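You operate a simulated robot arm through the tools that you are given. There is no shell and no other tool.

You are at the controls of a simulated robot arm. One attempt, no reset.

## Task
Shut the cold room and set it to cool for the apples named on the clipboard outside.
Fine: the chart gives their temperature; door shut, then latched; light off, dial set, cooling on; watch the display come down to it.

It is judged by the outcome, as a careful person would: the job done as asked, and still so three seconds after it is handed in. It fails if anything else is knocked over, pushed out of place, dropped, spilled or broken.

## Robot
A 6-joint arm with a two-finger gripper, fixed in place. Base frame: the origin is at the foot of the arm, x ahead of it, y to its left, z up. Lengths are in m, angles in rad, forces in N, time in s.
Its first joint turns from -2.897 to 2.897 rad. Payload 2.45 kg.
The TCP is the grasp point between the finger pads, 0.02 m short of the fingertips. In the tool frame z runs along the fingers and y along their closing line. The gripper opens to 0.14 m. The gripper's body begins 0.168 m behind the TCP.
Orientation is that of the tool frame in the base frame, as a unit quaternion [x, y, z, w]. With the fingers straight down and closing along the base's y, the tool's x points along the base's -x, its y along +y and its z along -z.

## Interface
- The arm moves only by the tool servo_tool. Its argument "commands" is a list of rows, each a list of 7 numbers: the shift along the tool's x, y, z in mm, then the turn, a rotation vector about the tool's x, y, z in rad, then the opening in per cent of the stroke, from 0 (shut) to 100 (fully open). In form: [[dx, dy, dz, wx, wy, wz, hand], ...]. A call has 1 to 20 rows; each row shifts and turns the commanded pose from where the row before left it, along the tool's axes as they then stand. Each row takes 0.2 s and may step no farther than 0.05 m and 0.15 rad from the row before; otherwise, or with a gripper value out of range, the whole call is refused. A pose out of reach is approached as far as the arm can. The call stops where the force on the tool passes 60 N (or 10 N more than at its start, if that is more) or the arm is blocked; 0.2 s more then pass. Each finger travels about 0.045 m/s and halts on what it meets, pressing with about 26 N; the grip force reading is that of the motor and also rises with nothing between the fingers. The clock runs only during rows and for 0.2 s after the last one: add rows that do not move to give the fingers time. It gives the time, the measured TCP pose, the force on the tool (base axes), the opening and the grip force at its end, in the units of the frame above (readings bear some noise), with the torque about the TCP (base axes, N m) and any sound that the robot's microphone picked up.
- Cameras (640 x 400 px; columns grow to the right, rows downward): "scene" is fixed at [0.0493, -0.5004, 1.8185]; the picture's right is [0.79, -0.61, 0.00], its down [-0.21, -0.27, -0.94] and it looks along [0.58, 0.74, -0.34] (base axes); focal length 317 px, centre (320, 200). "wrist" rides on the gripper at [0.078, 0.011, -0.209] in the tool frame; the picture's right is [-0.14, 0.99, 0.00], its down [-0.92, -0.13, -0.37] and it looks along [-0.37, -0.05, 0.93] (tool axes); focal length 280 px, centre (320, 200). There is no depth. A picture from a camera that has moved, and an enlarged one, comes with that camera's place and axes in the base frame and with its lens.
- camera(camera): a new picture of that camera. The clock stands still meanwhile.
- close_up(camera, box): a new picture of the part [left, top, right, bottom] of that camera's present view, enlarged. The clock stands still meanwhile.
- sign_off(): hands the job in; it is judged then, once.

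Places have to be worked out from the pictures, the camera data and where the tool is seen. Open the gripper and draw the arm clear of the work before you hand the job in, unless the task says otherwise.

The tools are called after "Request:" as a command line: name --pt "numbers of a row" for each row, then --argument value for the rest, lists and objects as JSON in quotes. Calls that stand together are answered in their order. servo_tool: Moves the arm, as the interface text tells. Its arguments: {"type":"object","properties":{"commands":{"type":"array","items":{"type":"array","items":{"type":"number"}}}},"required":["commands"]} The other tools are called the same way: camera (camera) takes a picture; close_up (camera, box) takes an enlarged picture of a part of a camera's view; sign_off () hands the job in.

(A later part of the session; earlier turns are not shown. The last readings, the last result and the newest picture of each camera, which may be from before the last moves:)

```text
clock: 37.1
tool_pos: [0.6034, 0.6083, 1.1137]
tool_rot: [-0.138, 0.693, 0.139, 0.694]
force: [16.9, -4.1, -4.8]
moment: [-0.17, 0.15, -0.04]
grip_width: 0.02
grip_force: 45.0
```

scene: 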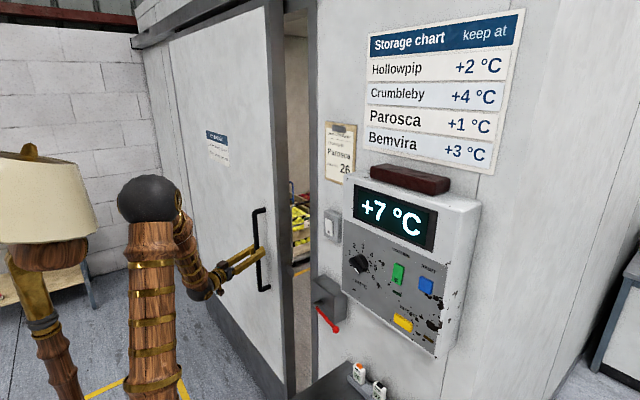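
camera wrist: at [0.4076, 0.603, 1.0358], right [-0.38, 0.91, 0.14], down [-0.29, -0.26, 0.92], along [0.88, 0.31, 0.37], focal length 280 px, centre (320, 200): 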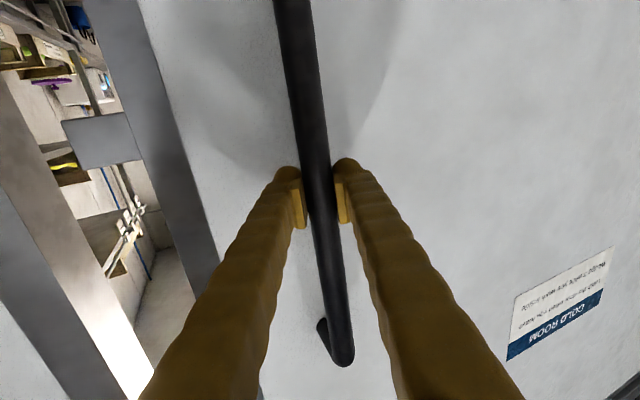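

Smooth progress to y≈0.608. I'll continue with the same slow steps and a slight +x correction.

Request:
servo_tool --pt "0 -3.0 -0.7 0 0 0 0" --pt "0 -5.0 -1.6 0 0 0 0" --pt "0 -5.5 -2.3 0 0 0 0" --pt "0 -5.5 -2.3 0 0 0 0" --pt "0 -5.5 -2.3 0 0 0 0" --pt "0 -5.5 -2.3 0 0 0 0" --pt "0 -5.5 -2.3 0 0 0 0" --pt "0 -5.5 -2.3 0 0 0 0" --pt "0 -5.5 -2.3 0 0 0 0" --pt "0 -5.5 -2.3 0 0 0 0"

Request:
camera --camera "scene"

Request:
camera --camera "wrist"

```text
clock: 39.3
tool_pos: [0.6041, 0.5538, 1.1141]
tool_rot: [-0.138, 0.692, 0.139, 0.695]
force: [-31.6, -0.3, -3.8]
moment: [-0.11, -0.06, 0.05]
grip_width: 0.0196
grip_force: 44.7
```

```text
taken
```

scene: 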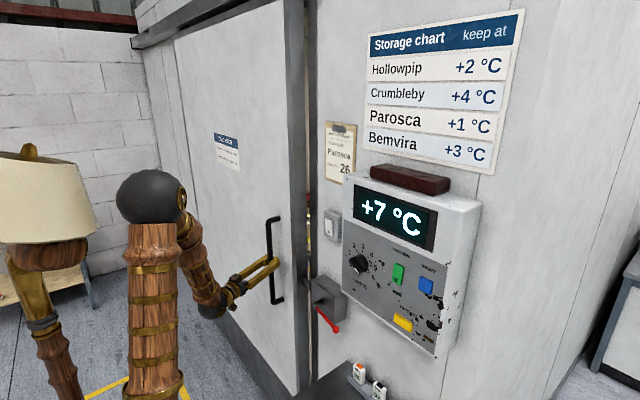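

```text
taken
camera wrist: at [0.4087, 0.4821, 1.0357], right [-0.38, 0.91, 0.14], down [-0.29, -0.26, 0.92], along [0.88, 0.31, 0.37], focal length 280 px, centre (320, 200)
```

wrist: 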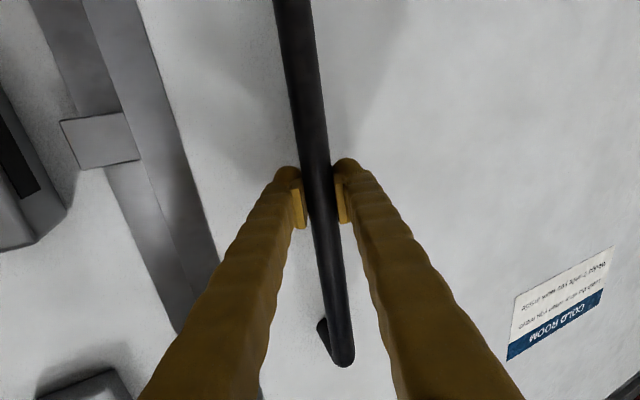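

Nearly shut: the plate on the door's edge is lining up with the slot in the latch box. I'll continue gently toward the end stop while backing off the x bias.

Request:
servo_tool --pt "0 -2.2 -3.0 0 0 0 0" --pt "0 -4.2 -3.0 0 0 0 0" --pt "0 -4.6 -1.9 0 0 0 0" --pt "0 -4.6 -1.9 0 0 0 0" --pt "0 -4.6 -1.9 0 0 0 0" --pt "0 -4.6 -1.9 0 0 0 0" --pt "0 -4.6 -1.9 0 0 0 0" --pt "0 -4.6 -1.9 0 0 0 0"

Request:
camera --camera "wrist"

Request:
close_up --camera "scene" --box '[250, 180, 370, 360]'

```text
clock: 40.1
tool_pos: [0.604, 0.541, 1.1134]
tool_rot: [-0.137, 0.693, 0.138, 0.694]
force: [10.0, 2.0, -3.2]
moment: [-0.11, -0.08, 0.01]
grip_width: 0.0201
grip_force: 44.6
stopped in row 3: the force on the tool passed its limit at 62 N (the readings are from after the stop); the commanded pose is now the measured one
```

```text
taken
camera wrist: at [0.4078, 0.4711, 1.0358], right [-0.38, 0.92, 0.14], down [-0.29, -0.26, 0.92], along [0.88, 0.31, 0.37], focal length 280 px, centre (320, 200)
```

wrist: 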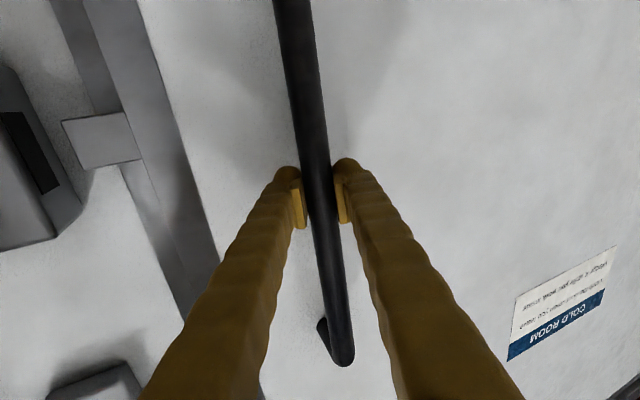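

```text
2.22 times, centred on (310, 270) of scene
camera zoom: at [0.0493, -0.5004, 1.8185], right [0.79, -0.61, 0.0], down [-0.21, -0.27, -0.94], along [0.58, 0.74, -0.34], focal length 704 px, centre (342, 44)
```

zoom: 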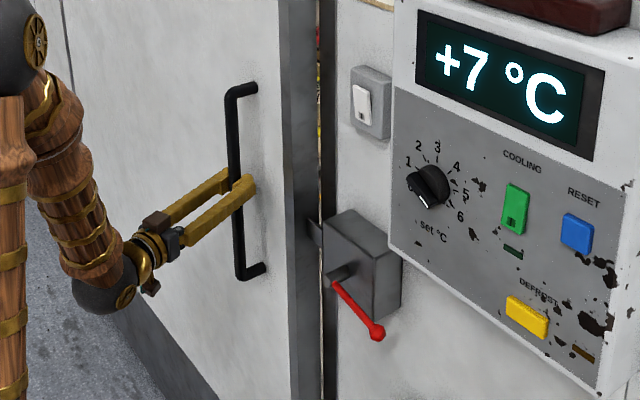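

The three trips each followed a 3 mm x correction, so the grip is stiff (about 30 N/mm in x) and my corrections were too large. I'll continue in pure −y with no x shift.

Request:
servo_tool --pt "0 -1.9 -0.7 0 0 0 0" --pt "0 -3.7 -1.5 0 0 0 0" --pt "0 -4.6 -1.85 0 0 0 0" --pt "0 -4.6 -1.85 0 0 0 0" --pt "0 -4.6 -1.85 0 0 0 0" --pt "0 -4.6 -1.85 0 0 0 0" --pt "0 -4.6 -1.85 0 0 0 0" --pt "0 -4.6 -1.85 0 0 0 0" --pt "0 -4.6 -1.85 0 0 0 0" --pt "0 -4.6 -1.85 0 0 0 0"

Request:
camera --camera "wrist"

Request:
close_up --camera "scene" --box '[250, 180, 370, 360]'

```text
clock: 42.4
tool_pos: [0.6036, 0.4991, 1.1144]
tool_rot: [-0.138, 0.691, 0.139, 0.695]
force: [13.8, 12.1, -4.9]
moment: [-0.24, 0.16, -0.01]
grip_width: 0.0199
grip_force: 44.7
stopped in row 10: the force on the tool passed its limit at 67 N (the readings are from after the stop); the commanded pose is now the measured one
```

```text
taken
camera wrist: at [0.4081, 0.4284, 1.0357], right [-0.38, 0.91, 0.14], down [-0.29, -0.26, 0.92], along [0.88, 0.31, 0.37], focal length 280 px, centre (320, 200)
```

wrist: 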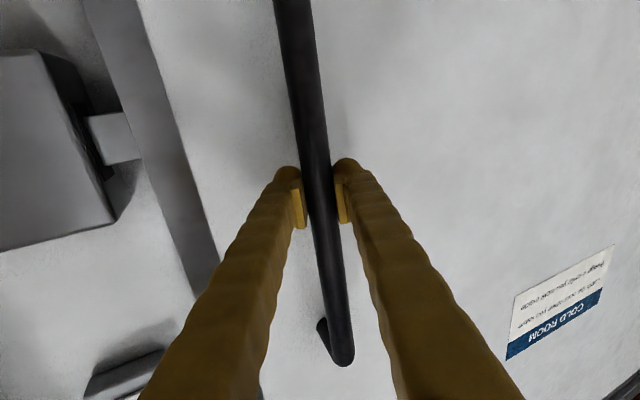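

```text
2.22 times, centred on (310, 270) of scene
camera zoom: at [0.0493, -0.5004, 1.8185], right [0.79, -0.61, 0.0], down [-0.21, -0.27, -0.94], along [0.58, 0.74, -0.34], focal length 704 px, centre (342, 44)
```

zoom: 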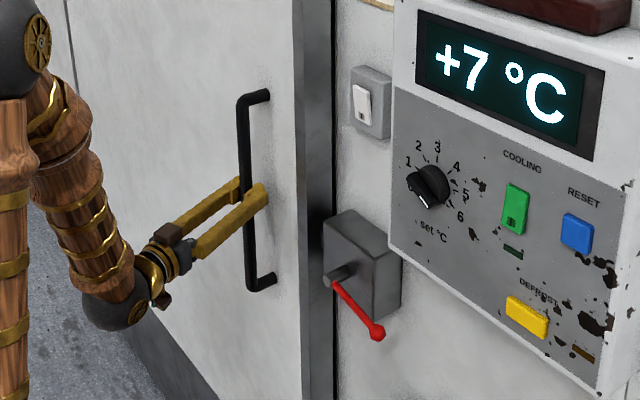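

The door's plate has entered the latch slot and the force rose at y≈0.499. I'll nudge 2 mm at a time to see whether this is the true end stop.

Request:
servo_tool --pt "0 -1.4 -0.55 0 0 0 0" --pt "0 -1.8 -0.75 0 0 0 0" --pt "0 -1.8 -0.75 0 0 0 0" --pt "0 -1.8 -0.75 0 0 0 0" --pt "0 -1.8 -0.75 0 0 0 0" --pt "0 -1.8 -0.75 0 0 0 0"

Request:
close_up --camera "wrist" --box '[0, 20, 240, 240]'

Request:
camera --camera "scene"

```text
clock: 42.9
tool_pos: [0.6033, 0.4993, 1.1132]
tool_rot: [-0.14, 0.692, 0.141, 0.694]
force: [13.0, 13.9, -4.6]
moment: [-0.21, 0.22, -0.03]
grip_width: 0.0201
grip_force: 45.1
stopped in row 2: the force on the tool passed its limit at 66 N (the readings are from after the stop); the commanded pose is now the measured one
```

```text
1.82 times, centred on (120, 130) of wrist
camera zoom: at [0.4084, 0.4276, 1.0358], right [-0.39, 0.91, 0.14], down [-0.29, -0.26, 0.92], along [0.87, 0.32, 0.37], focal length 510 px, centre (684, 327)
```

zoom: 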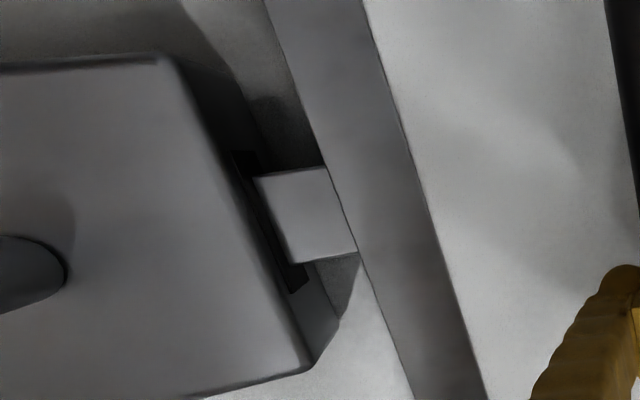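

```text
taken
```

scene: 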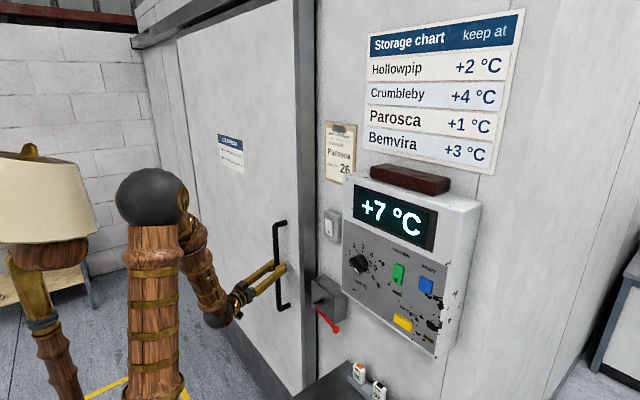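

Hard stop at y≈0.499 with the plate in the slot and the opening fully covered, so the door is shut. I'll release the handle and back straight off, then check the door stays put.

Request:
servo_tool --pt "0 0 0 0 0 0 43" --pt "0 0 0 0 0 0 43" --pt "0 0 0 0 0 0 43" --pt "0 0 -20 0 0 0 43" --pt "0 0 -30 0 0 0 43" --pt "0 0 -30 0 0 0 43" --pt "0 0 -30 0 0 0 43" --pt "0 0 0 0 0 0 43" --pt "0 0 0 0 0 0 43"

Request:
camera --camera "wrist"

Request:
close_up --camera "scene" --box '[250, 180, 370, 360]'

```text
clock: 44.9
tool_pos: [0.5393, 0.4867, 1.1261]
tool_rot: [-0.135, 0.697, 0.128, 0.693]
force: [-0.5, 0.0, -0.2]
moment: [-0.04, 0.0, 0.03]
grip_width: 0.0604
grip_force: 0.1
out of reach, approached as far as the arm can: row 5, 6, 7
```

```text
taken
camera wrist: at [0.3421, 0.4193, 1.0511], right [-0.36, 0.92, 0.13], down [-0.29, -0.24, 0.92], along [0.89, 0.3, 0.36], focal length 280 px, centre (320, 200)
```

wrist: 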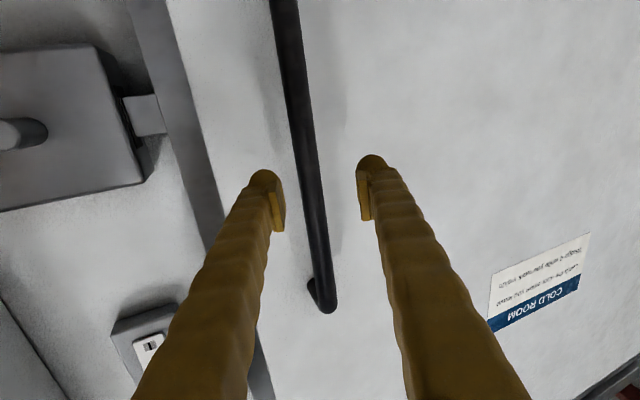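

```text
2.22 times, centred on (310, 270) of scene
camera zoom: at [0.0493, -0.5004, 1.8185], right [0.79, -0.61, 0.0], down [-0.21, -0.27, -0.94], along [0.58, 0.74, -0.34], focal length 704 px, centre (342, 44)
```

zoom: 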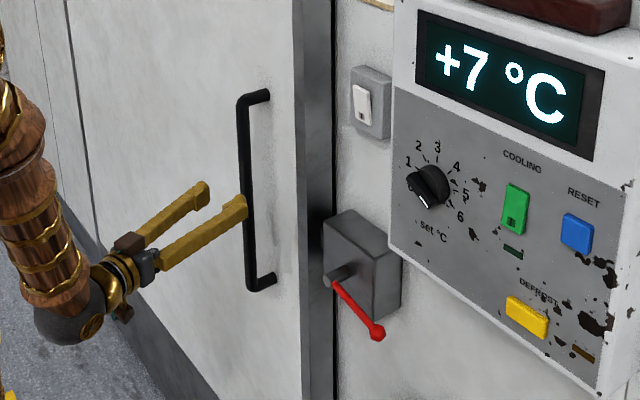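

Door stays shut. The arm is near its inner reach limit here, so I'll raise the tool clear of the handle first before reconfiguring the wrist.

Request:
servo_tool --pt "-25 0 0 0 0 0 43" --pt "-25 0 0 0 0 0 43" --pt "-25 0 0 0 0 0 43" --pt "-25 0 0 0 0 0 43" --pt "-25 0 0 0 0 0 43" --pt "-25 0 0 0 0 0 43" --pt "-25 0 0 0 0 0 43" --pt "-25 0 0 0 0 0 43" --pt "-25 0 0 0 0 0 43" --pt "-25 0 0 0 0 0 43" --pt "-25 0 0 0 0 0 43" --pt "0 0 0 0 0 0 43" --pt "0 0 0 0 0 0 43"

Request:
camera --camera "scene"

```text
clock: 47.7
tool_pos: [0.5267, 0.4967, 1.4116]
tool_rot: [-0.139, 0.692, 0.14, 0.694]
force: [-0.4, 0.2, -0.2]
moment: [-0.01, -0.02, -0.02]
grip_width: 0.0601
grip_force: 0.1
```

```text
taken
```

scene: 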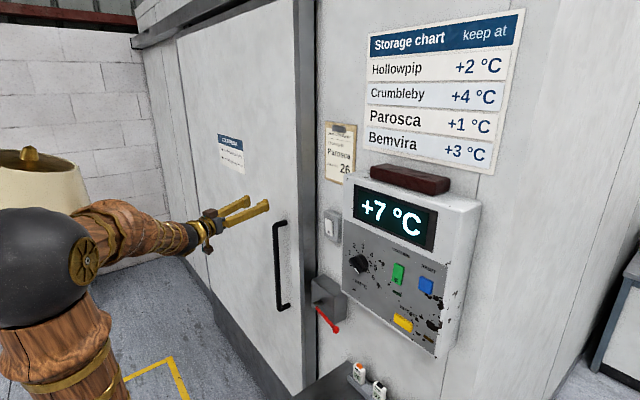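

Clear of the handle. I'll bring the tool into the arm plane and pitch it down to about 60° below horizontal so the next wrist poses stay well-conditioned.

Request:
servo_tool --pt "0 0 0 -0.12 0 0 20" --pt "0 0 0 -0.12 0 0 20" --pt "0 0 0 -0.12 0 0 20" --pt "0 0 0 0 0 0 20" --pt "0 0 0 0 0.0873 0 20" --pt "0 0 0 0 0.0873 0 20" --pt "0 0 0 0 0.0873 0 20" --pt "0 0 0 0 0.0873 0 20" --pt "0 0 0 0 0.0873 0 20" --pt "0 0 0 0 0.0873 0 20" --pt "0 0 0 0 0.0873 0 20" --pt "0 0 0 0 0.0873 0 20" --pt "0 0 0 0 0.0873 0 20" --pt "0 0 0 0 0.0873 0 20" --pt "0 0 0 0 0.0873 0 20" --pt "0 0 0 0 0.0873 0 20" --pt "0 0 0 0 0 0 20" --pt "0 0 0 0 0 0 20"

Request:
camera --camera "wrist"

```text
clock: 51.5
tool_pos: [0.5227, 0.5005, 1.4117]
tool_rot: [-0.361, 0.886, 0.111, 0.267]
force: [0.4, 0.3, -0.6]
moment: [-0.02, 0.02, -0.03]
grip_width: 0.0277
grip_force: 0.1
out of reach, approached as far as the arm can: row 8
```

```text
taken
camera wrist: at [0.3875, 0.3813, 1.5433], right [-0.61, 0.79, 0.08], down [0.49, 0.3, 0.82], along [0.62, 0.54, -0.57], focal length 280 px, centre (320, 200)
```

wrist: 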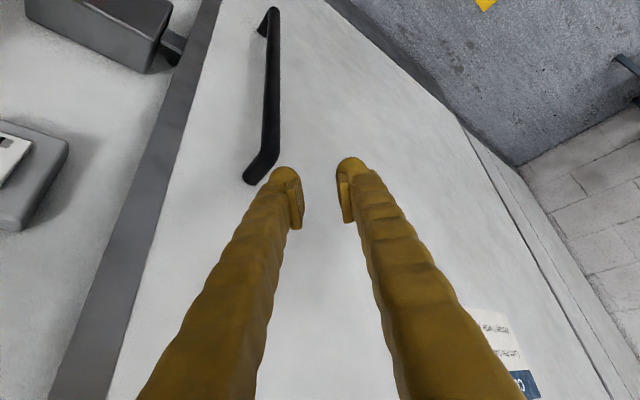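

Wrist is back in the downward branch. I'll move over to the latch area with yaw returned to zero and get a good view of the lever.

Request:
servo_tool --pt "25.1 -16.4 -9.6 0 0 0 20" --pt "25.1 -16.4 -9.6 0 0 0 20" --pt "25.1 -16.4 -9.6 0 0 0 20" --pt "25.1 -16.4 -9.6 0 0 0 20" --pt "25.1 -16.4 -9.6 0 0 0 20" --pt "25.1 -16.4 -9.6 0 0 0 20" --pt "25.1 -16.4 -9.6 0 0 0 20" --pt "25.1 -16.4 -9.6 0 0 0 20" --pt "25.1 -16.4 -9.6 0 0 0 20" --pt "25.1 -16.4 -9.6 0 0 0 20" --pt "0 0 0 0.072 0 0.108 20" --pt "0 0 0 0.072 0 0.108 20" --pt "0 0 0 0.072 0 0.108 20" --pt "0 0 0 0.072 0 0.108 20" --pt "0 0 0 0.072 0 0.108 20" --pt "0 0 0 0.072 0 0.108 20" --pt "0 0 0 0 0 0 20" --pt "0 0 0 0 0 0 20"

Request:
camera --camera "wrist"

Request:
camera --camera "scene"

```text
clock: 55.3
tool_pos: [0.4514, 0.1996, 1.3532]
tool_rot: [0.002, 0.957, 0.001, 0.289]
force: [0.6, 0.7, -0.8]
moment: [-0.05, -0.01, 0.0]
grip_width: 0.0281
grip_force: 0.0
```

```text
taken
camera wrist: at [0.2709, 0.2115, 1.4838], right [0.12, 0.99, 0.08], down [0.56, -0.13, 0.82], along [0.82, -0.05, -0.57], focal length 280 px, centre (320, 200)
```

wrist: 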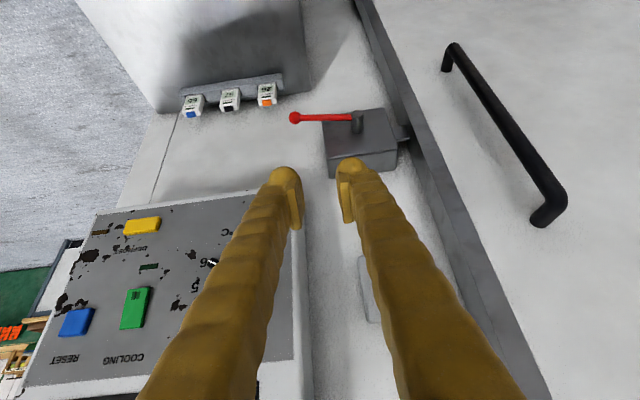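

```text
taken
```

scene: 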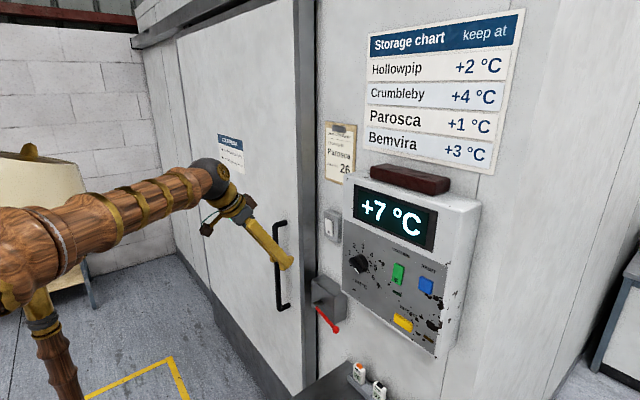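

Now the lever reads: pivot at about (0.633, 0.272, 1.058), red tip at about (0.626, 0.155, 1.033), slightly below horizontal and pointing away from the door. I'll close the fingers and approach to just above the lever tip.

Request:
servo_tool --pt "0.1 -3 30 0 0 0 0" --pt "0.1 -3 30 0 0 0 0" --pt "0.1 -3 30 0 0 0 0" --pt "0.1 -3 30 0 0 0 0" --pt "0.1 -3 30 0 0 0 0" --pt "0.1 -3 30 0 0 0 0" --pt "0.1 -3 30 0 0 0 0" --pt "0.1 -3 30 0 0 0 0" --pt "0.1 -3 30 0 0 0 0" --pt "0.1 -3 30 0 0 0 0" --pt "0 0 0 0 0 0 0" --pt "0 0 0 0 0 0 0"

Request:
camera --camera "wrist"

Request:
close_up --camera "scene" --box '[270, 230, 390, 400]'

```text
clock: 57.9
tool_pos: [0.6162, 0.1708, 1.1005]
tool_rot: [0.002, 0.957, 0.001, 0.289]
force: [-0.5, -0.1, 0.3]
moment: [-0.03, -0.01, -0.01]
grip_width: 0.0
grip_force: 26.0
```

```text
taken
camera wrist: at [0.4362, 0.1818, 1.2329], right [0.12, 0.99, 0.08], down [0.56, -0.13, 0.82], along [0.82, -0.05, -0.57], focal length 280 px, centre (320, 200)
```

wrist: 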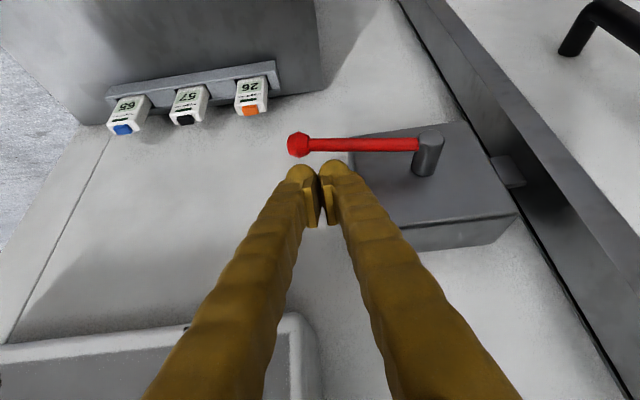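

```text
2.35 times, centred on (330, 315) of scene
camera zoom: at [0.0493, -0.5004, 1.8185], right [0.79, -0.61, 0.0], down [-0.21, -0.27, -0.94], along [0.58, 0.74, -0.34], focal length 745 px, centre (296, -71)
```

zoom: 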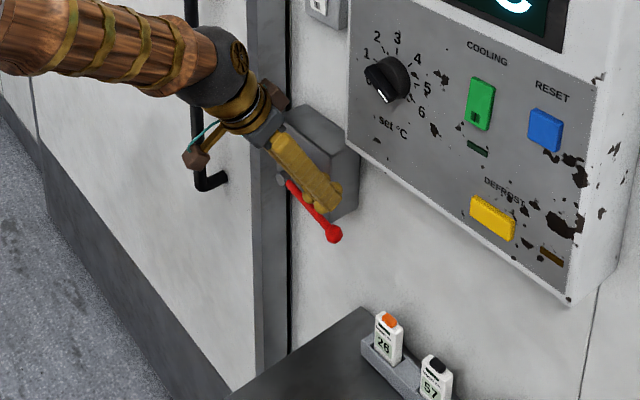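

The fingers are above the lever, near the tip. I'll press straight down in small steps to test whether the lever turns that way.

Request:
servo_tool --pt "5.5 0 8.3 0 0 0 0" --pt "5.5 0 8.3 0 0 0 0" --pt "5.5 0 8.3 0 0 0 0" --pt "5.5 0 8.3 0 0 0 0" --pt "2.8 0 4.2 0 0 0 0" --pt "2.8 0 4.2 0 0 0 0" --pt "2.8 0 4.2 0 0 0 0" --pt "2.8 0 4.2 0 0 0 0" --pt "2.8 0 4.2 0 0 0 0"

Request:
camera --camera "wrist"

Request:
close_up --camera "scene" --box '[270, 230, 390, 400]'

```text
clock: 59.9
tool_pos: [0.6163, 0.1707, 1.0366]
tool_rot: [0.003, 0.957, 0.001, 0.289]
force: [-0.6, -0.2, 1.2]
moment: [0.05, -0.01, -0.02]
grip_width: 0.0
grip_force: 25.7
```

```text
taken
camera wrist: at [0.4359, 0.1817, 1.1682], right [0.12, 0.99, 0.08], down [0.56, -0.13, 0.82], along [0.82, -0.05, -0.57], focal length 280 px, centre (320, 200)
```

wrist: 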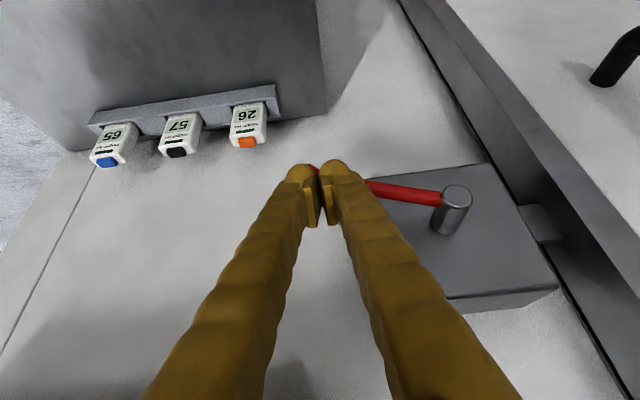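

```text
2.35 times, centred on (330, 315) of scene
camera zoom: at [0.0493, -0.5004, 1.8185], right [0.79, -0.61, 0.0], down [-0.21, -0.27, -0.94], along [0.58, 0.74, -0.34], focal length 745 px, centre (296, -71)
```

zoom: 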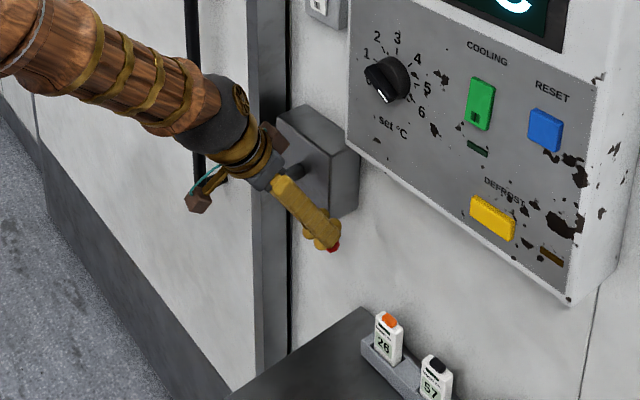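

The lever is turning down with almost no resistance. I'll follow its arc around the pivot, downward and toward the door side.

Request:
servo_tool --pt "6.05 2.65 9.1 0 0 0 0" --pt "6.05 2.65 9.1 0 0 0 0" --pt "6 7 9.05 0 0 0 0" --pt "6 7 9.05 0 0 0 0" --pt "4.85 10 7.3 0 0 0 0" --pt "4.85 10 7.3 0 0 0 0" --pt "0 0 0 0 0 0 0"

Request:
camera --camera "wrist"

Request:
close_up --camera "scene" --box '[270, 230, 390, 400]'

```text
clock: 61.5
tool_pos: [0.6158, 0.2091, 0.975]
tool_rot: [0.002, 0.958, 0.001, 0.288]
force: [0.1, -1.3, 0.5]
moment: [-0.01, -0.02, 0.01]
grip_width: 0.0
grip_force: 25.8
```

```text
taken
camera wrist: at [0.4357, 0.2208, 1.1074], right [0.12, 0.99, 0.08], down [0.56, -0.13, 0.82], along [0.82, -0.05, -0.57], focal length 280 px, centre (320, 200)
```

wrist: 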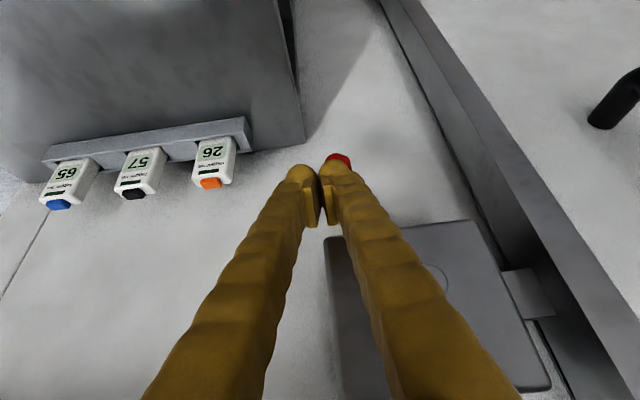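

```text
2.35 times, centred on (330, 315) of scene
camera zoom: at [0.0493, -0.5004, 1.8185], right [0.79, -0.61, 0.0], down [-0.21, -0.27, -0.94], along [0.58, 0.74, -0.34], focal length 745 px, centre (296, -71)
```

zoom: 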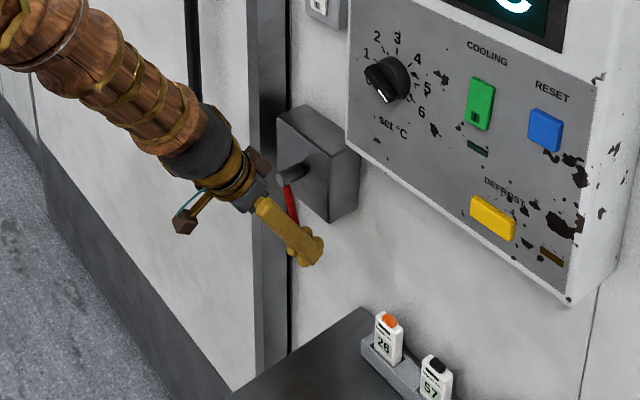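

The lever is following, about 60° down already with no resistance. I'll continue along the arc toward vertical.

Request:
servo_tool --pt "2.2 7.8 3.25 0 0 0 0" --pt "2.2 7.8 3.25 0 0 0 0" --pt "2.2 7.8 3.25 0 0 0 0" --pt "1 8.5 1.45 0 0 0 0" --pt "1 8.5 1.45 0 0 0 0" --pt "1 8.5 1.45 0 0 0 0" --pt "0 0 0 0 0 0 0"

Request:
camera --camera "wrist"

Request:
close_up --camera "scene" --box '[270, 230, 390, 400]'

```text
clock: 62.7
tool_pos: [0.6165, 0.2431, 0.9611]
tool_rot: [0.006, 0.957, -0.004, 0.289]
force: [-2.3, -17.6, 5.7]
moment: [0.26, -0.09, -0.19]
grip_width: 0.0
grip_force: 26.7
stopped in row 6: the force on the tool passed its limit at 79 N (the readings are from after the stop); the commanded pose is now the measured one
```

```text
taken
camera wrist: at [0.4363, 0.2571, 1.0929], right [0.13, 0.99, 0.07], down [0.56, -0.13, 0.82], along [0.82, -0.06, -0.57], focal length 280 px, centre (320, 200)
```

wrist: 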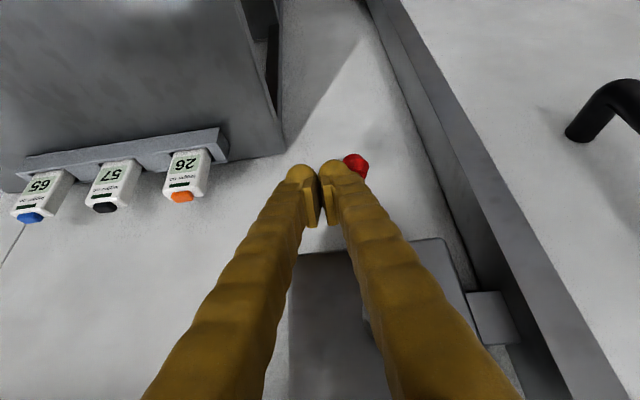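

```text
2.35 times, centred on (330, 315) of scene
camera zoom: at [0.0493, -0.5004, 1.8185], right [0.79, -0.61, 0.0], down [-0.21, -0.27, -0.94], along [0.58, 0.74, -0.34], focal length 745 px, centre (296, -71)
```

zoom: 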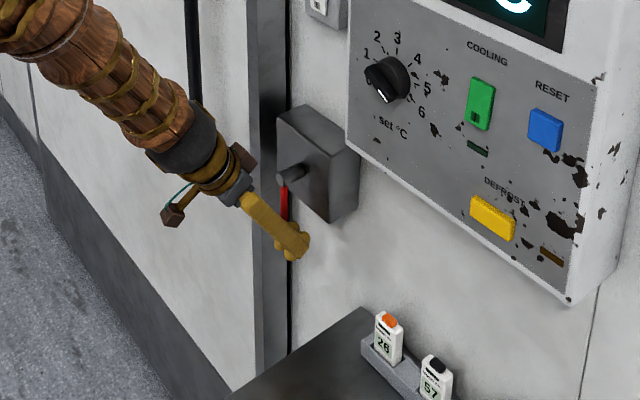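

The lever reached a firm stop at about vertical (79 N spike). I'll back the finger off toward −y and then away, and check the lever stays down.

Request:
servo_tool --pt "0 -10 0 0 0 0 0" --pt "0 -15 0 0 0 0 0" --pt "0 -15 0 0 0 0 0" --pt "0 0 -25 0 0 0 0" --pt "0 0 -30 0 0 0 0" --pt "0 0 -30 0 0 0 0" --pt "0 0 0 0 0 0 0"

Request:
camera --camera "wrist"

Request:
close_up --camera "scene" --box '[270, 230, 390, 400]'

```text
clock: 64.3
tool_pos: [0.5683, 0.2074, 1.0327]
tool_rot: [0.005, 0.957, -0.003, 0.289]
force: [-0.1, -0.3, -0.2]
moment: [0.0, 0.0, 0.03]
grip_width: 0.0
grip_force: 26.1
```

```text
taken
camera wrist: at [0.3885, 0.2194, 1.1641], right [0.13, 0.99, 0.07], down [0.56, -0.13, 0.82], along [0.82, -0.06, -0.57], focal length 280 px, centre (320, 200)
```

wrist: 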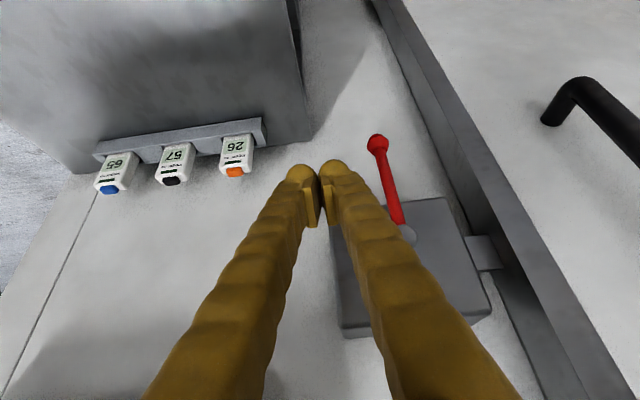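

```text
2.35 times, centred on (330, 315) of scene
camera zoom: at [0.0493, -0.5004, 1.8185], right [0.79, -0.61, 0.0], down [-0.21, -0.27, -0.94], along [0.58, 0.74, -0.34], focal length 745 px, centre (296, -71)
```

zoom: 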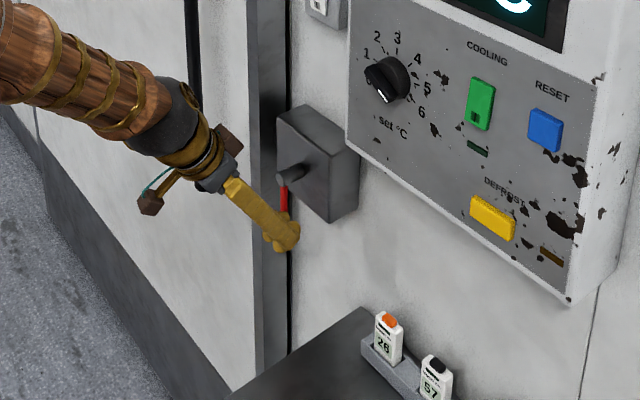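

The latch lever stays vertical. Next is the light switch, so I'll back off and rise to get a close view of its rocker.

Request:
servo_tool --pt "-14.6 6 -34.7 0 0 0 0" --pt "-14.6 6 -34.7 0 0 0 0" --pt "-14.6 6 -34.7 0 0 0 0" --pt "-14.6 6 -34.7 0 0 0 0" --pt "-14.6 6 -34.7 0 0 0 0" --pt "-14.6 6 -34.7 0 0 0 0" --pt "-14.6 6 -34.7 0 0 0 0" --pt "-14.6 6 -34.7 0 0 0 0" --pt "-14.6 6 -34.7 0 0 0 0" --pt "-14.6 6 -34.7 0 0 0 0" --pt "0 0 0 0 0 0 0" --pt "0 0 0 0 0 0 0"

Request:
camera --camera "wrist"

Request:
close_up --camera "scene" --box '[310, 190, 360, 260]'

Request:
close_up --camera "scene" --box '[300, 250, 360, 340]'

```text
clock: 66.9
tool_pos: [0.4996, 0.2669, 1.4021]
tool_rot: [0.006, 0.957, -0.003, 0.289]
force: [-0.2, 1.2, -0.2]
moment: [0.0, 0.02, 0.0]
grip_width: 0.0
grip_force: 26.2
```

```text
taken
camera wrist: at [0.3183, 0.2797, 1.534], right [0.13, 0.99, 0.07], down [0.56, -0.13, 0.82], along [0.82, -0.06, -0.57], focal length 280 px, centre (320, 200)
```

wrist: 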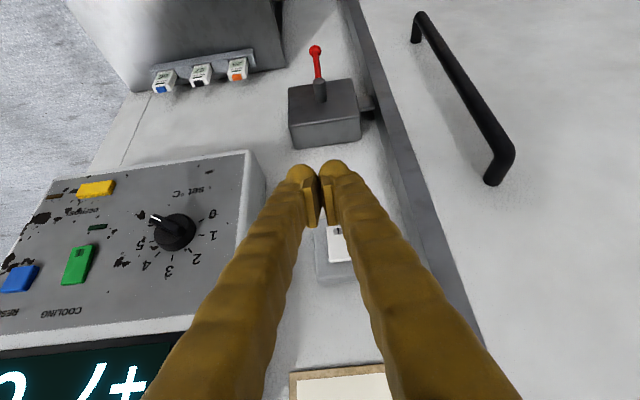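

```text
5.71 times, centred on (335, 225) of scene
camera zoom: at [0.0493, -0.5004, 1.8185], right [0.79, -0.61, 0.0], down [-0.21, -0.27, -0.94], along [0.58, 0.74, -0.34], focal length 1810 px, centre (234, 57)
```

zoom: 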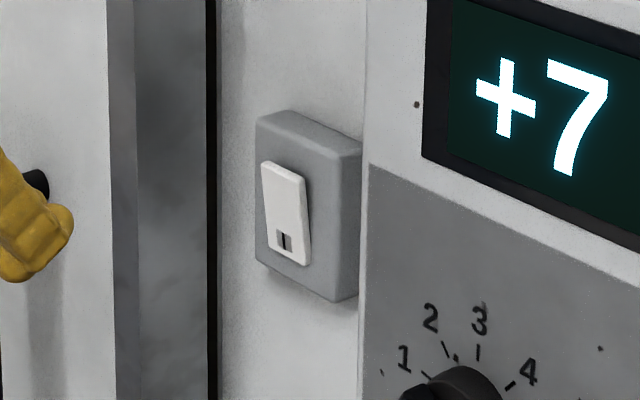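

```text
4.44 times, centred on (330, 295) of scene
camera zoom: at [0.0493, -0.5004, 1.8185], right [0.79, -0.61, 0.0], down [-0.21, -0.27, -0.94], along [0.58, 0.74, -0.34], focal length 1408 px, centre (276, -222)
```

zoom: 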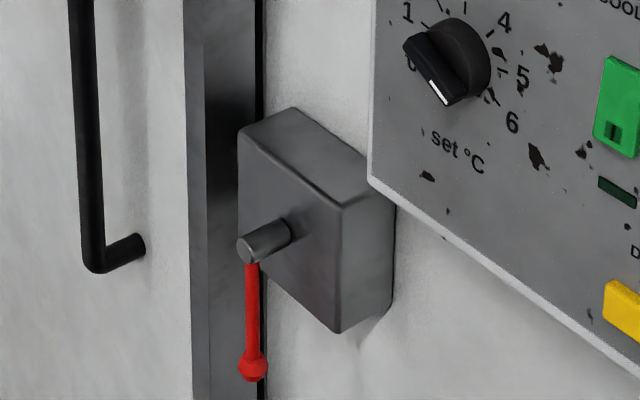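

The latch lever hangs vertical with the door shut. On the light switch the marked lower end is pressed in (on) and the plain upper end stands out, at about (0.689, 0.275, 1.37). I'll bring the closed fingertips just in front of the rocker's upper end.

Request:
servo_tool --pt "-21.6 1.6 19.9 0 0 0 0" --pt "-21.6 1.6 19.9 0 0 0 0" --pt "-21.6 1.6 19.9 0 0 0 0" --pt "-21.6 1.6 19.9 0 0 0 0" --pt "-21.6 1.6 19.9 0 0 0 0" --pt "0 0 0 0 0 0 0" --pt "0 0 0 0 0 0 0"

Request:
close_up --camera "scene" --box '[290, 180, 370, 260]'

Request:
camera --camera "wrist"

```text
clock: 68.5
tool_pos: [0.6446, 0.2745, 1.3788]
tool_rot: [0.006, 0.957, -0.003, 0.289]
force: [-0.5, 0.2, -0.1]
moment: [-0.01, 0.01, -0.01]
grip_width: 0.0
grip_force: 26.1
```

```text
5.00 times, centred on (330, 220) of scene
camera zoom: at [0.0493, -0.5004, 1.8185], right [0.79, -0.61, 0.0], down [-0.21, -0.27, -0.94], along [0.58, 0.74, -0.34], focal length 1584 px, centre (270, 100)
```

zoom: 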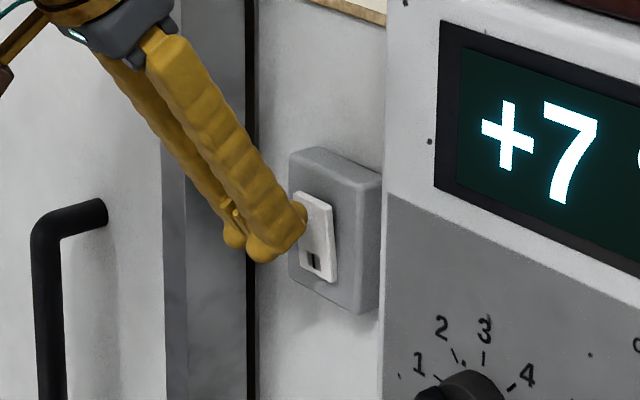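

```text
taken
camera wrist: at [0.4646, 0.2865, 1.511], right [0.13, 0.99, 0.07], down [0.56, -0.13, 0.82], along [0.82, -0.06, -0.57], focal length 280 px, centre (320, 200)
```

wrist: 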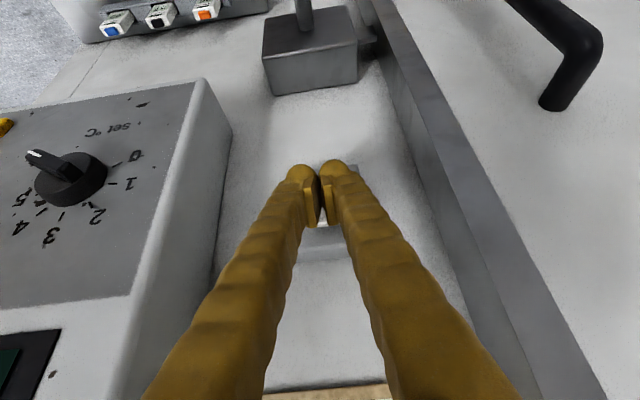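

The fingertip edge is about 18 mm in front of the rocker's upper half and laterally aligned. I'll press in +x in small steps.

Request:
servo_tool --pt "-4.16 0 2.77 0 0 0 0" --pt "-4.16 0 2.77 0 0 0 0" --pt "-4.16 0 2.77 0 0 0 0" --pt "-4.16 0 2.77 0 0 0 0" --pt "-2.5 0 1.66 0 0 0 0" --pt "-2.5 0 1.66 0 0 0 0"

Request:
close_up --camera "scene" --box '[290, 180, 370, 260]'

```text
clock: 69.9
tool_pos: [0.6706, 0.2729, 1.3782]
tool_rot: [0.005, 0.957, -0.003, 0.289]
force: [-7.9, -0.4, 0.0]
moment: [-0.02, 0.04, 0.12]
grip_width: 0.0002
grip_force: 25.4
heard: click
```

```text
5.00 times, centred on (330, 220) of scene
camera zoom: at [0.0493, -0.5004, 1.8185], right [0.79, -0.61, 0.0], down [-0.21, -0.27, -0.94], along [0.58, 0.74, -0.34], focal length 1584 px, centre (270, 100)
```

zoom: 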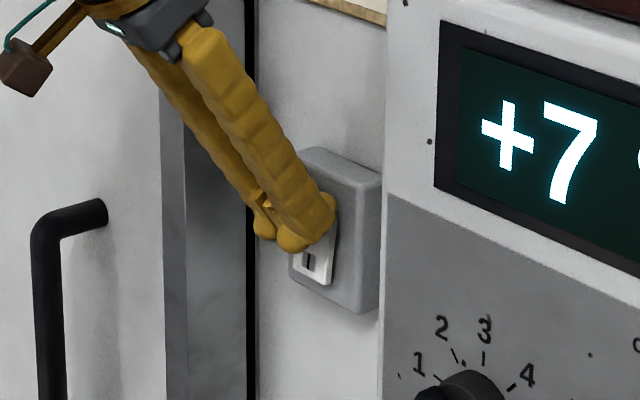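

A click was heard and the rocker flipped: the lower end now stands out. I'll back off and confirm, and look at the dial from there.

Request:
servo_tool --pt "12 0 -8 0 0 0 0" --pt "18 0 -12 0 0 0 0" --pt "18 0 -12 0 0 0 0" --pt "18 0 -12 0 0 0 0" --pt "18 0 -12 0 0 0 0" --pt "18 0 -12 0 0 0 0" --pt "18 0 -12 0 0 0 0" --pt "0 0 0 0 0 0 0"

Request:
close_up --camera "scene" --box '[310, 190, 360, 260]'

Request:
close_up --camera "scene" --box '[340, 230, 440, 350]'

Request:
camera --camera "wrist"

```text
clock: 71.7
tool_pos: [0.5259, 0.2753, 1.3774]
tool_rot: [0.006, 0.957, -0.003, 0.289]
force: [-0.1, 0.0, -0.9]
moment: [0.01, -0.01, 0.0]
grip_width: 0.0
grip_force: 26.0
```

```text
5.71 times, centred on (335, 225) of scene
camera zoom: at [0.0493, -0.5004, 1.8185], right [0.79, -0.61, 0.0], down [-0.21, -0.27, -0.94], along [0.58, 0.74, -0.34], focal length 1810 px, centre (234, 57)
```

zoom: 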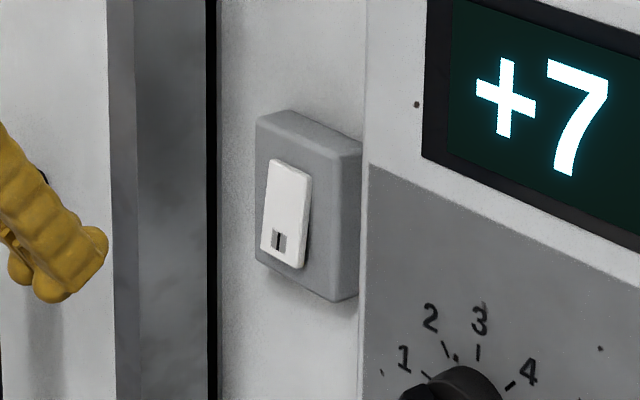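

```text
3.33 times, centred on (390, 290) of scene
camera zoom: at [0.0493, -0.5004, 1.8185], right [0.79, -0.61, 0.0], down [-0.21, -0.27, -0.94], along [0.58, 0.74, -0.34], focal length 1056 px, centre (87, -100)
```

zoom: 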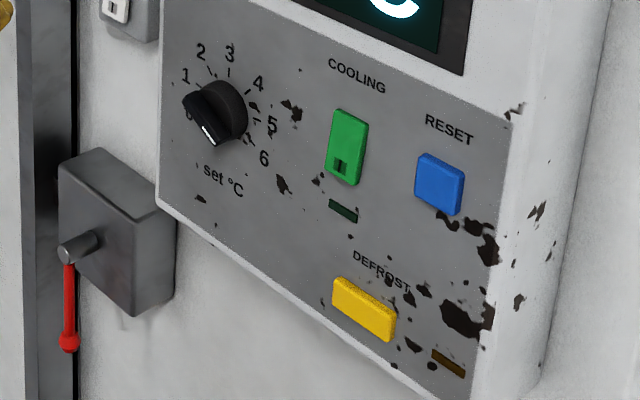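

```text
taken
camera wrist: at [0.3455, 0.2876, 1.5099], right [0.13, 0.99, 0.07], down [0.56, -0.13, 0.82], along [0.82, -0.06, -0.57], focal length 280 px, centre (320, 200)
```

wrist: 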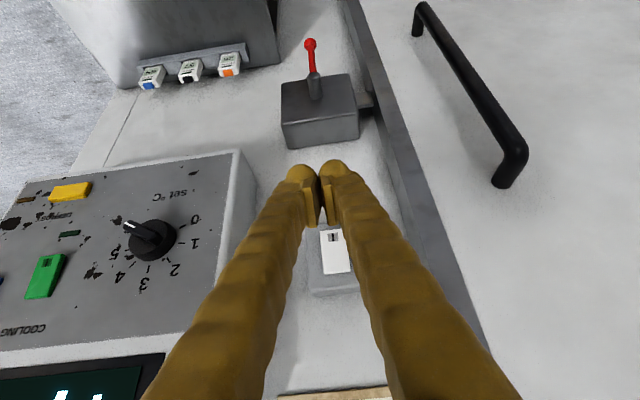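

Light off confirmed. The green cooling rocker's marked lower end stands out, meaning it is off. Now I'll look closely at the dial.

Request:
close_up --camera "wrist" --box '[80, 180, 220, 300]'

Request:
close_up --camera "scene" --box '[340, 235, 390, 290]'

```text
3.33 times, centred on (150, 240) of wrist
camera zoom: at [0.3455, 0.2876, 1.5099], right [0.13, 0.99, 0.07], down [0.56, -0.13, 0.82], along [0.82, -0.06, -0.57], focal length 935 px, centre (887, 67)
```

zoom: 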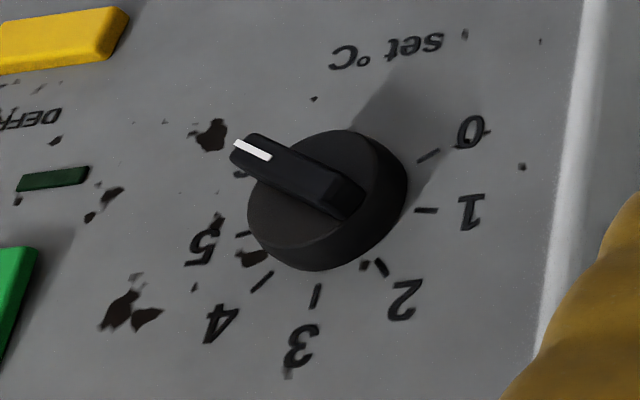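

```text
7.27 times, centred on (365, 262) of scene
camera zoom: at [0.0493, -0.5004, 1.8185], right [0.79, -0.61, 0.0], down [-0.21, -0.27, -0.94], along [0.58, 0.74, -0.34], focal length 2303 px, centre (-7, -254)
```

zoom: 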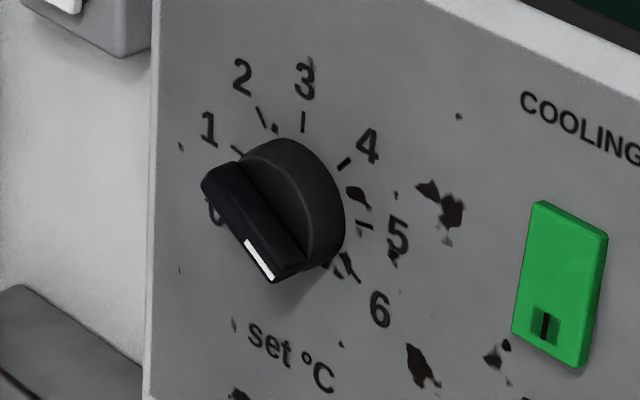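

The dial now reads clearly: ticks are 40° apart, 0 at lower left to 6 at lower right, and the pointer is on 6. Its axis is at about y≈0.052, z≈1.335, with a raised bar whose top is at x≈0.601. I'll bring the tool level again to grip that bar, yawing into the arm plane first and then pitching up.

Request:
servo_tool --pt "0 0 0 -0.0667 0 -0.1002 0" --pt "0 0 0 -0.0667 0 -0.1002 0" --pt "0 0 0 -0.0667 0 -0.1002 0" --pt "0 0 0 -0.0667 0 -0.1002 0" --pt "0 0 0 0 0 0 25" --pt "0 0 0 0 -0.0893 0 25" --pt "0 0 0 0 -0.0893 0 25" --pt "0 0 0 0 -0.0893 0 25" --pt "0 0 0 0 -0.0893 0 25" --pt "0 0 0 0 -0.0893 0 25" --pt "0 0 0 0 -0.0893 0 25" --pt "0 0 0 0 -0.0893 0 25" --pt "0 0 0 0 -0.0893 0 25" --pt "0 0 0 0 -0.0893 0 25" --pt "0 0 0 0 -0.0893 0 25" --pt "0 0 0 0 -0.0893 0 25" --pt "0 0 0 0 0 0 25" --pt "0 0 0 0 0 0 25"

Request:
camera --camera "wrist"

Request:
camera --camera "scene"

```text
clock: 75.5
tool_pos: [0.534, 0.2606, 1.3764]
tool_rot: [-0.165, 0.747, 0.128, 0.631]
force: [0.6, 0.3, 0.2]
moment: [0.0, -0.02, -0.01]
grip_width: 0.0351
grip_force: 0.1
out of reach, approached as far as the arm can: row 13, 14, 15
```

```text
taken
camera wrist: at [0.3299, 0.1796, 1.3369], right [-0.38, 0.92, 0.12], down [-0.14, -0.18, 0.97], along [0.91, 0.36, 0.2], focal length 280 px, centre (320, 200)
```

wrist: 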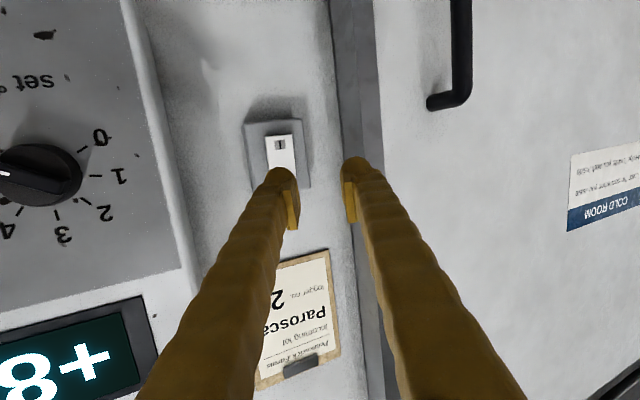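

```text
taken
```

scene: 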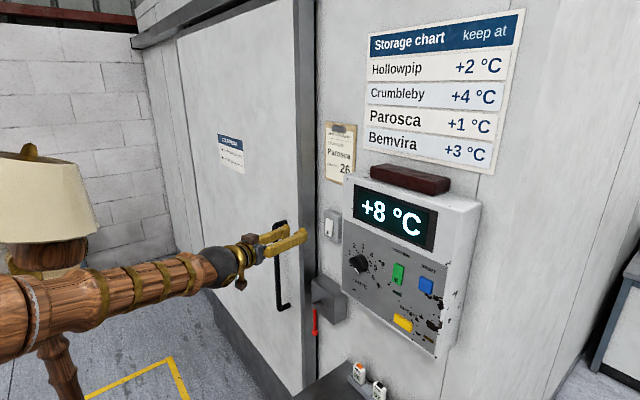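

The inner reach limit stops the tool being fully level this close to the base. Instead I'll turn the dial by pushing the tall raised bar with the fingertips from above, since a downward-tilted tool reaches there easily. First I'll pitch back down and return to yaw 0.

Request:
servo_tool --pt "0 0 0 0 0.09 0 0" --pt "0 0 0 0 0.09 0 0" --pt "0 0 0 0 0.09 0 0" --pt "0 0 0 0 0.09 0 0" --pt "0 0 0 0 0.09 0 0" --pt "0 0 0 0 0.09 0 0" --pt "0 0 0 0 0.09 0 0" --pt "0 0 0 0 0.09 0 0" --pt "0 0 0 0 0.09 0 0" --pt "0 0 0 0 0.09 0 0" --pt "0 0 0 0 0.09 0 0" --pt "0 0 0 0 0 0 0" --pt "0 0 0 0 0 0 0"

```text
clock: 78.3
tool_pos: [0.5422, 0.2455, 1.3763]
tool_rot: [-0.185, 0.948, 0.034, 0.257]
force: [-0.1, -0.8, -0.4]
moment: [0.0, 0.0, 0.0]
grip_width: 0.0
grip_force: 26.3
out of reach, approached as far as the arm can: row 2, 3, 4
```

Tool is at 60° down. I'll square it to yaw 0 and position the closed fingertips just above the dial bar's dark (upper-left) end.

Request:
servo_tool --pt "0 0 0 0.0521 0.0135 0.1148 0" --pt "0 0 0 0.0521 0.0135 0.1148 0" --pt "0 0 0 0.0521 0.0135 0.1148 0" --pt "0 0 0 0 0 0 0" --pt "-3.8 -33.5 -8 0 0 0 0" --pt "-3.8 -33.5 -8 0 0 0 0" --pt "-3.8 -33.5 -8 0 0 0 0" --pt "-3.8 -33.5 -8 0 0 0 0" --pt "-3.8 -33.5 -8 0 0 0 0" --pt "0 0 0 0 0 0 0" --pt "0 0 0 0 0 0 0"

Request:
camera --camera "wrist"

Request:
camera --camera "scene"

```text
clock: 80.7
tool_pos: [0.5417, 0.0779, 1.4211]
tool_rot: [0.0, 0.97, 0.0, 0.242]
force: [1.0, -0.5, -0.3]
moment: [0.04, -0.03, 0.01]
grip_width: 0.0001
grip_force: 25.9
```

```text
taken
camera wrist: at [0.3733, 0.088, 1.5703], right [0.12, 0.99, 0.06], down [0.64, -0.13, 0.76], along [0.76, -0.05, -0.65], focal length 280 px, centre (320, 200)
```

wrist: 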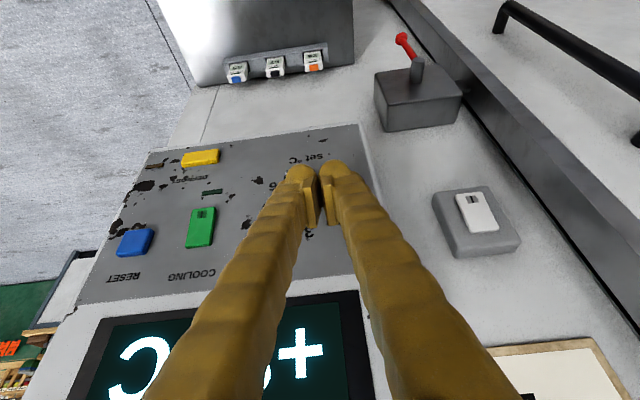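

```text
taken
```

scene: 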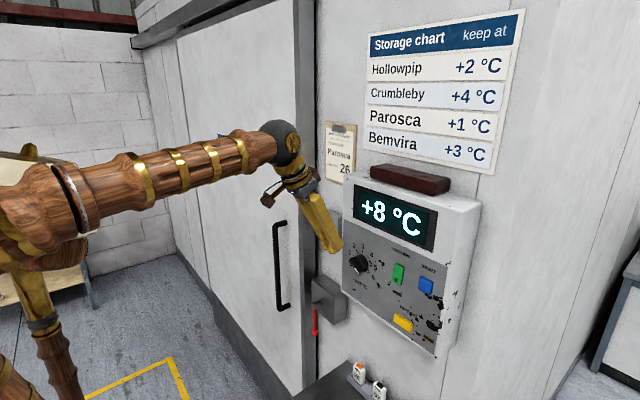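

Well aligned. Moving in to hover over the bar's dark end at x≈0.595, z≈1.40.

Request:
servo_tool --pt "-19.2 0 21.5 0 0 0 0" --pt "-19.2 0 21.5 0 0 0 0" --pt "0 0 0 0 0 0 0"

Request:
close_up --camera "scene" --box '[330, 225, 400, 295]'

```text
clock: 81.5
tool_pos: [0.5939, 0.0773, 1.402]
tool_rot: [0.0, 0.97, 0.0, 0.242]
force: [-0.6, -0.5, -1.2]
moment: [-0.02, -0.01, -0.01]
grip_width: 0.0001
grip_force: 26.2
```

```text
5.71 times, centred on (365, 260) of scene
camera zoom: at [0.0493, -0.5004, 1.8185], right [0.79, -0.61, 0.0], down [-0.21, -0.27, -0.94], along [0.58, 0.74, -0.34], focal length 1810 px, centre (63, -143)
```

zoom: 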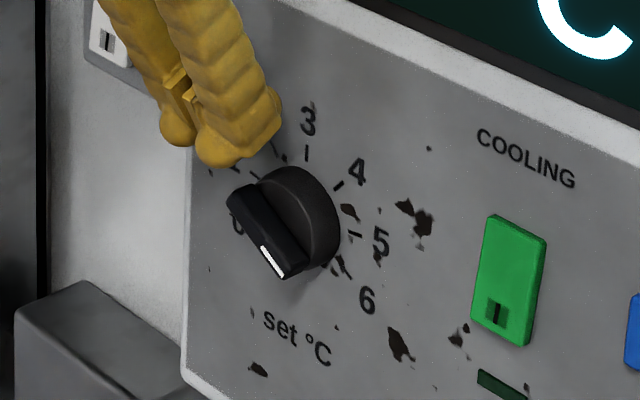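

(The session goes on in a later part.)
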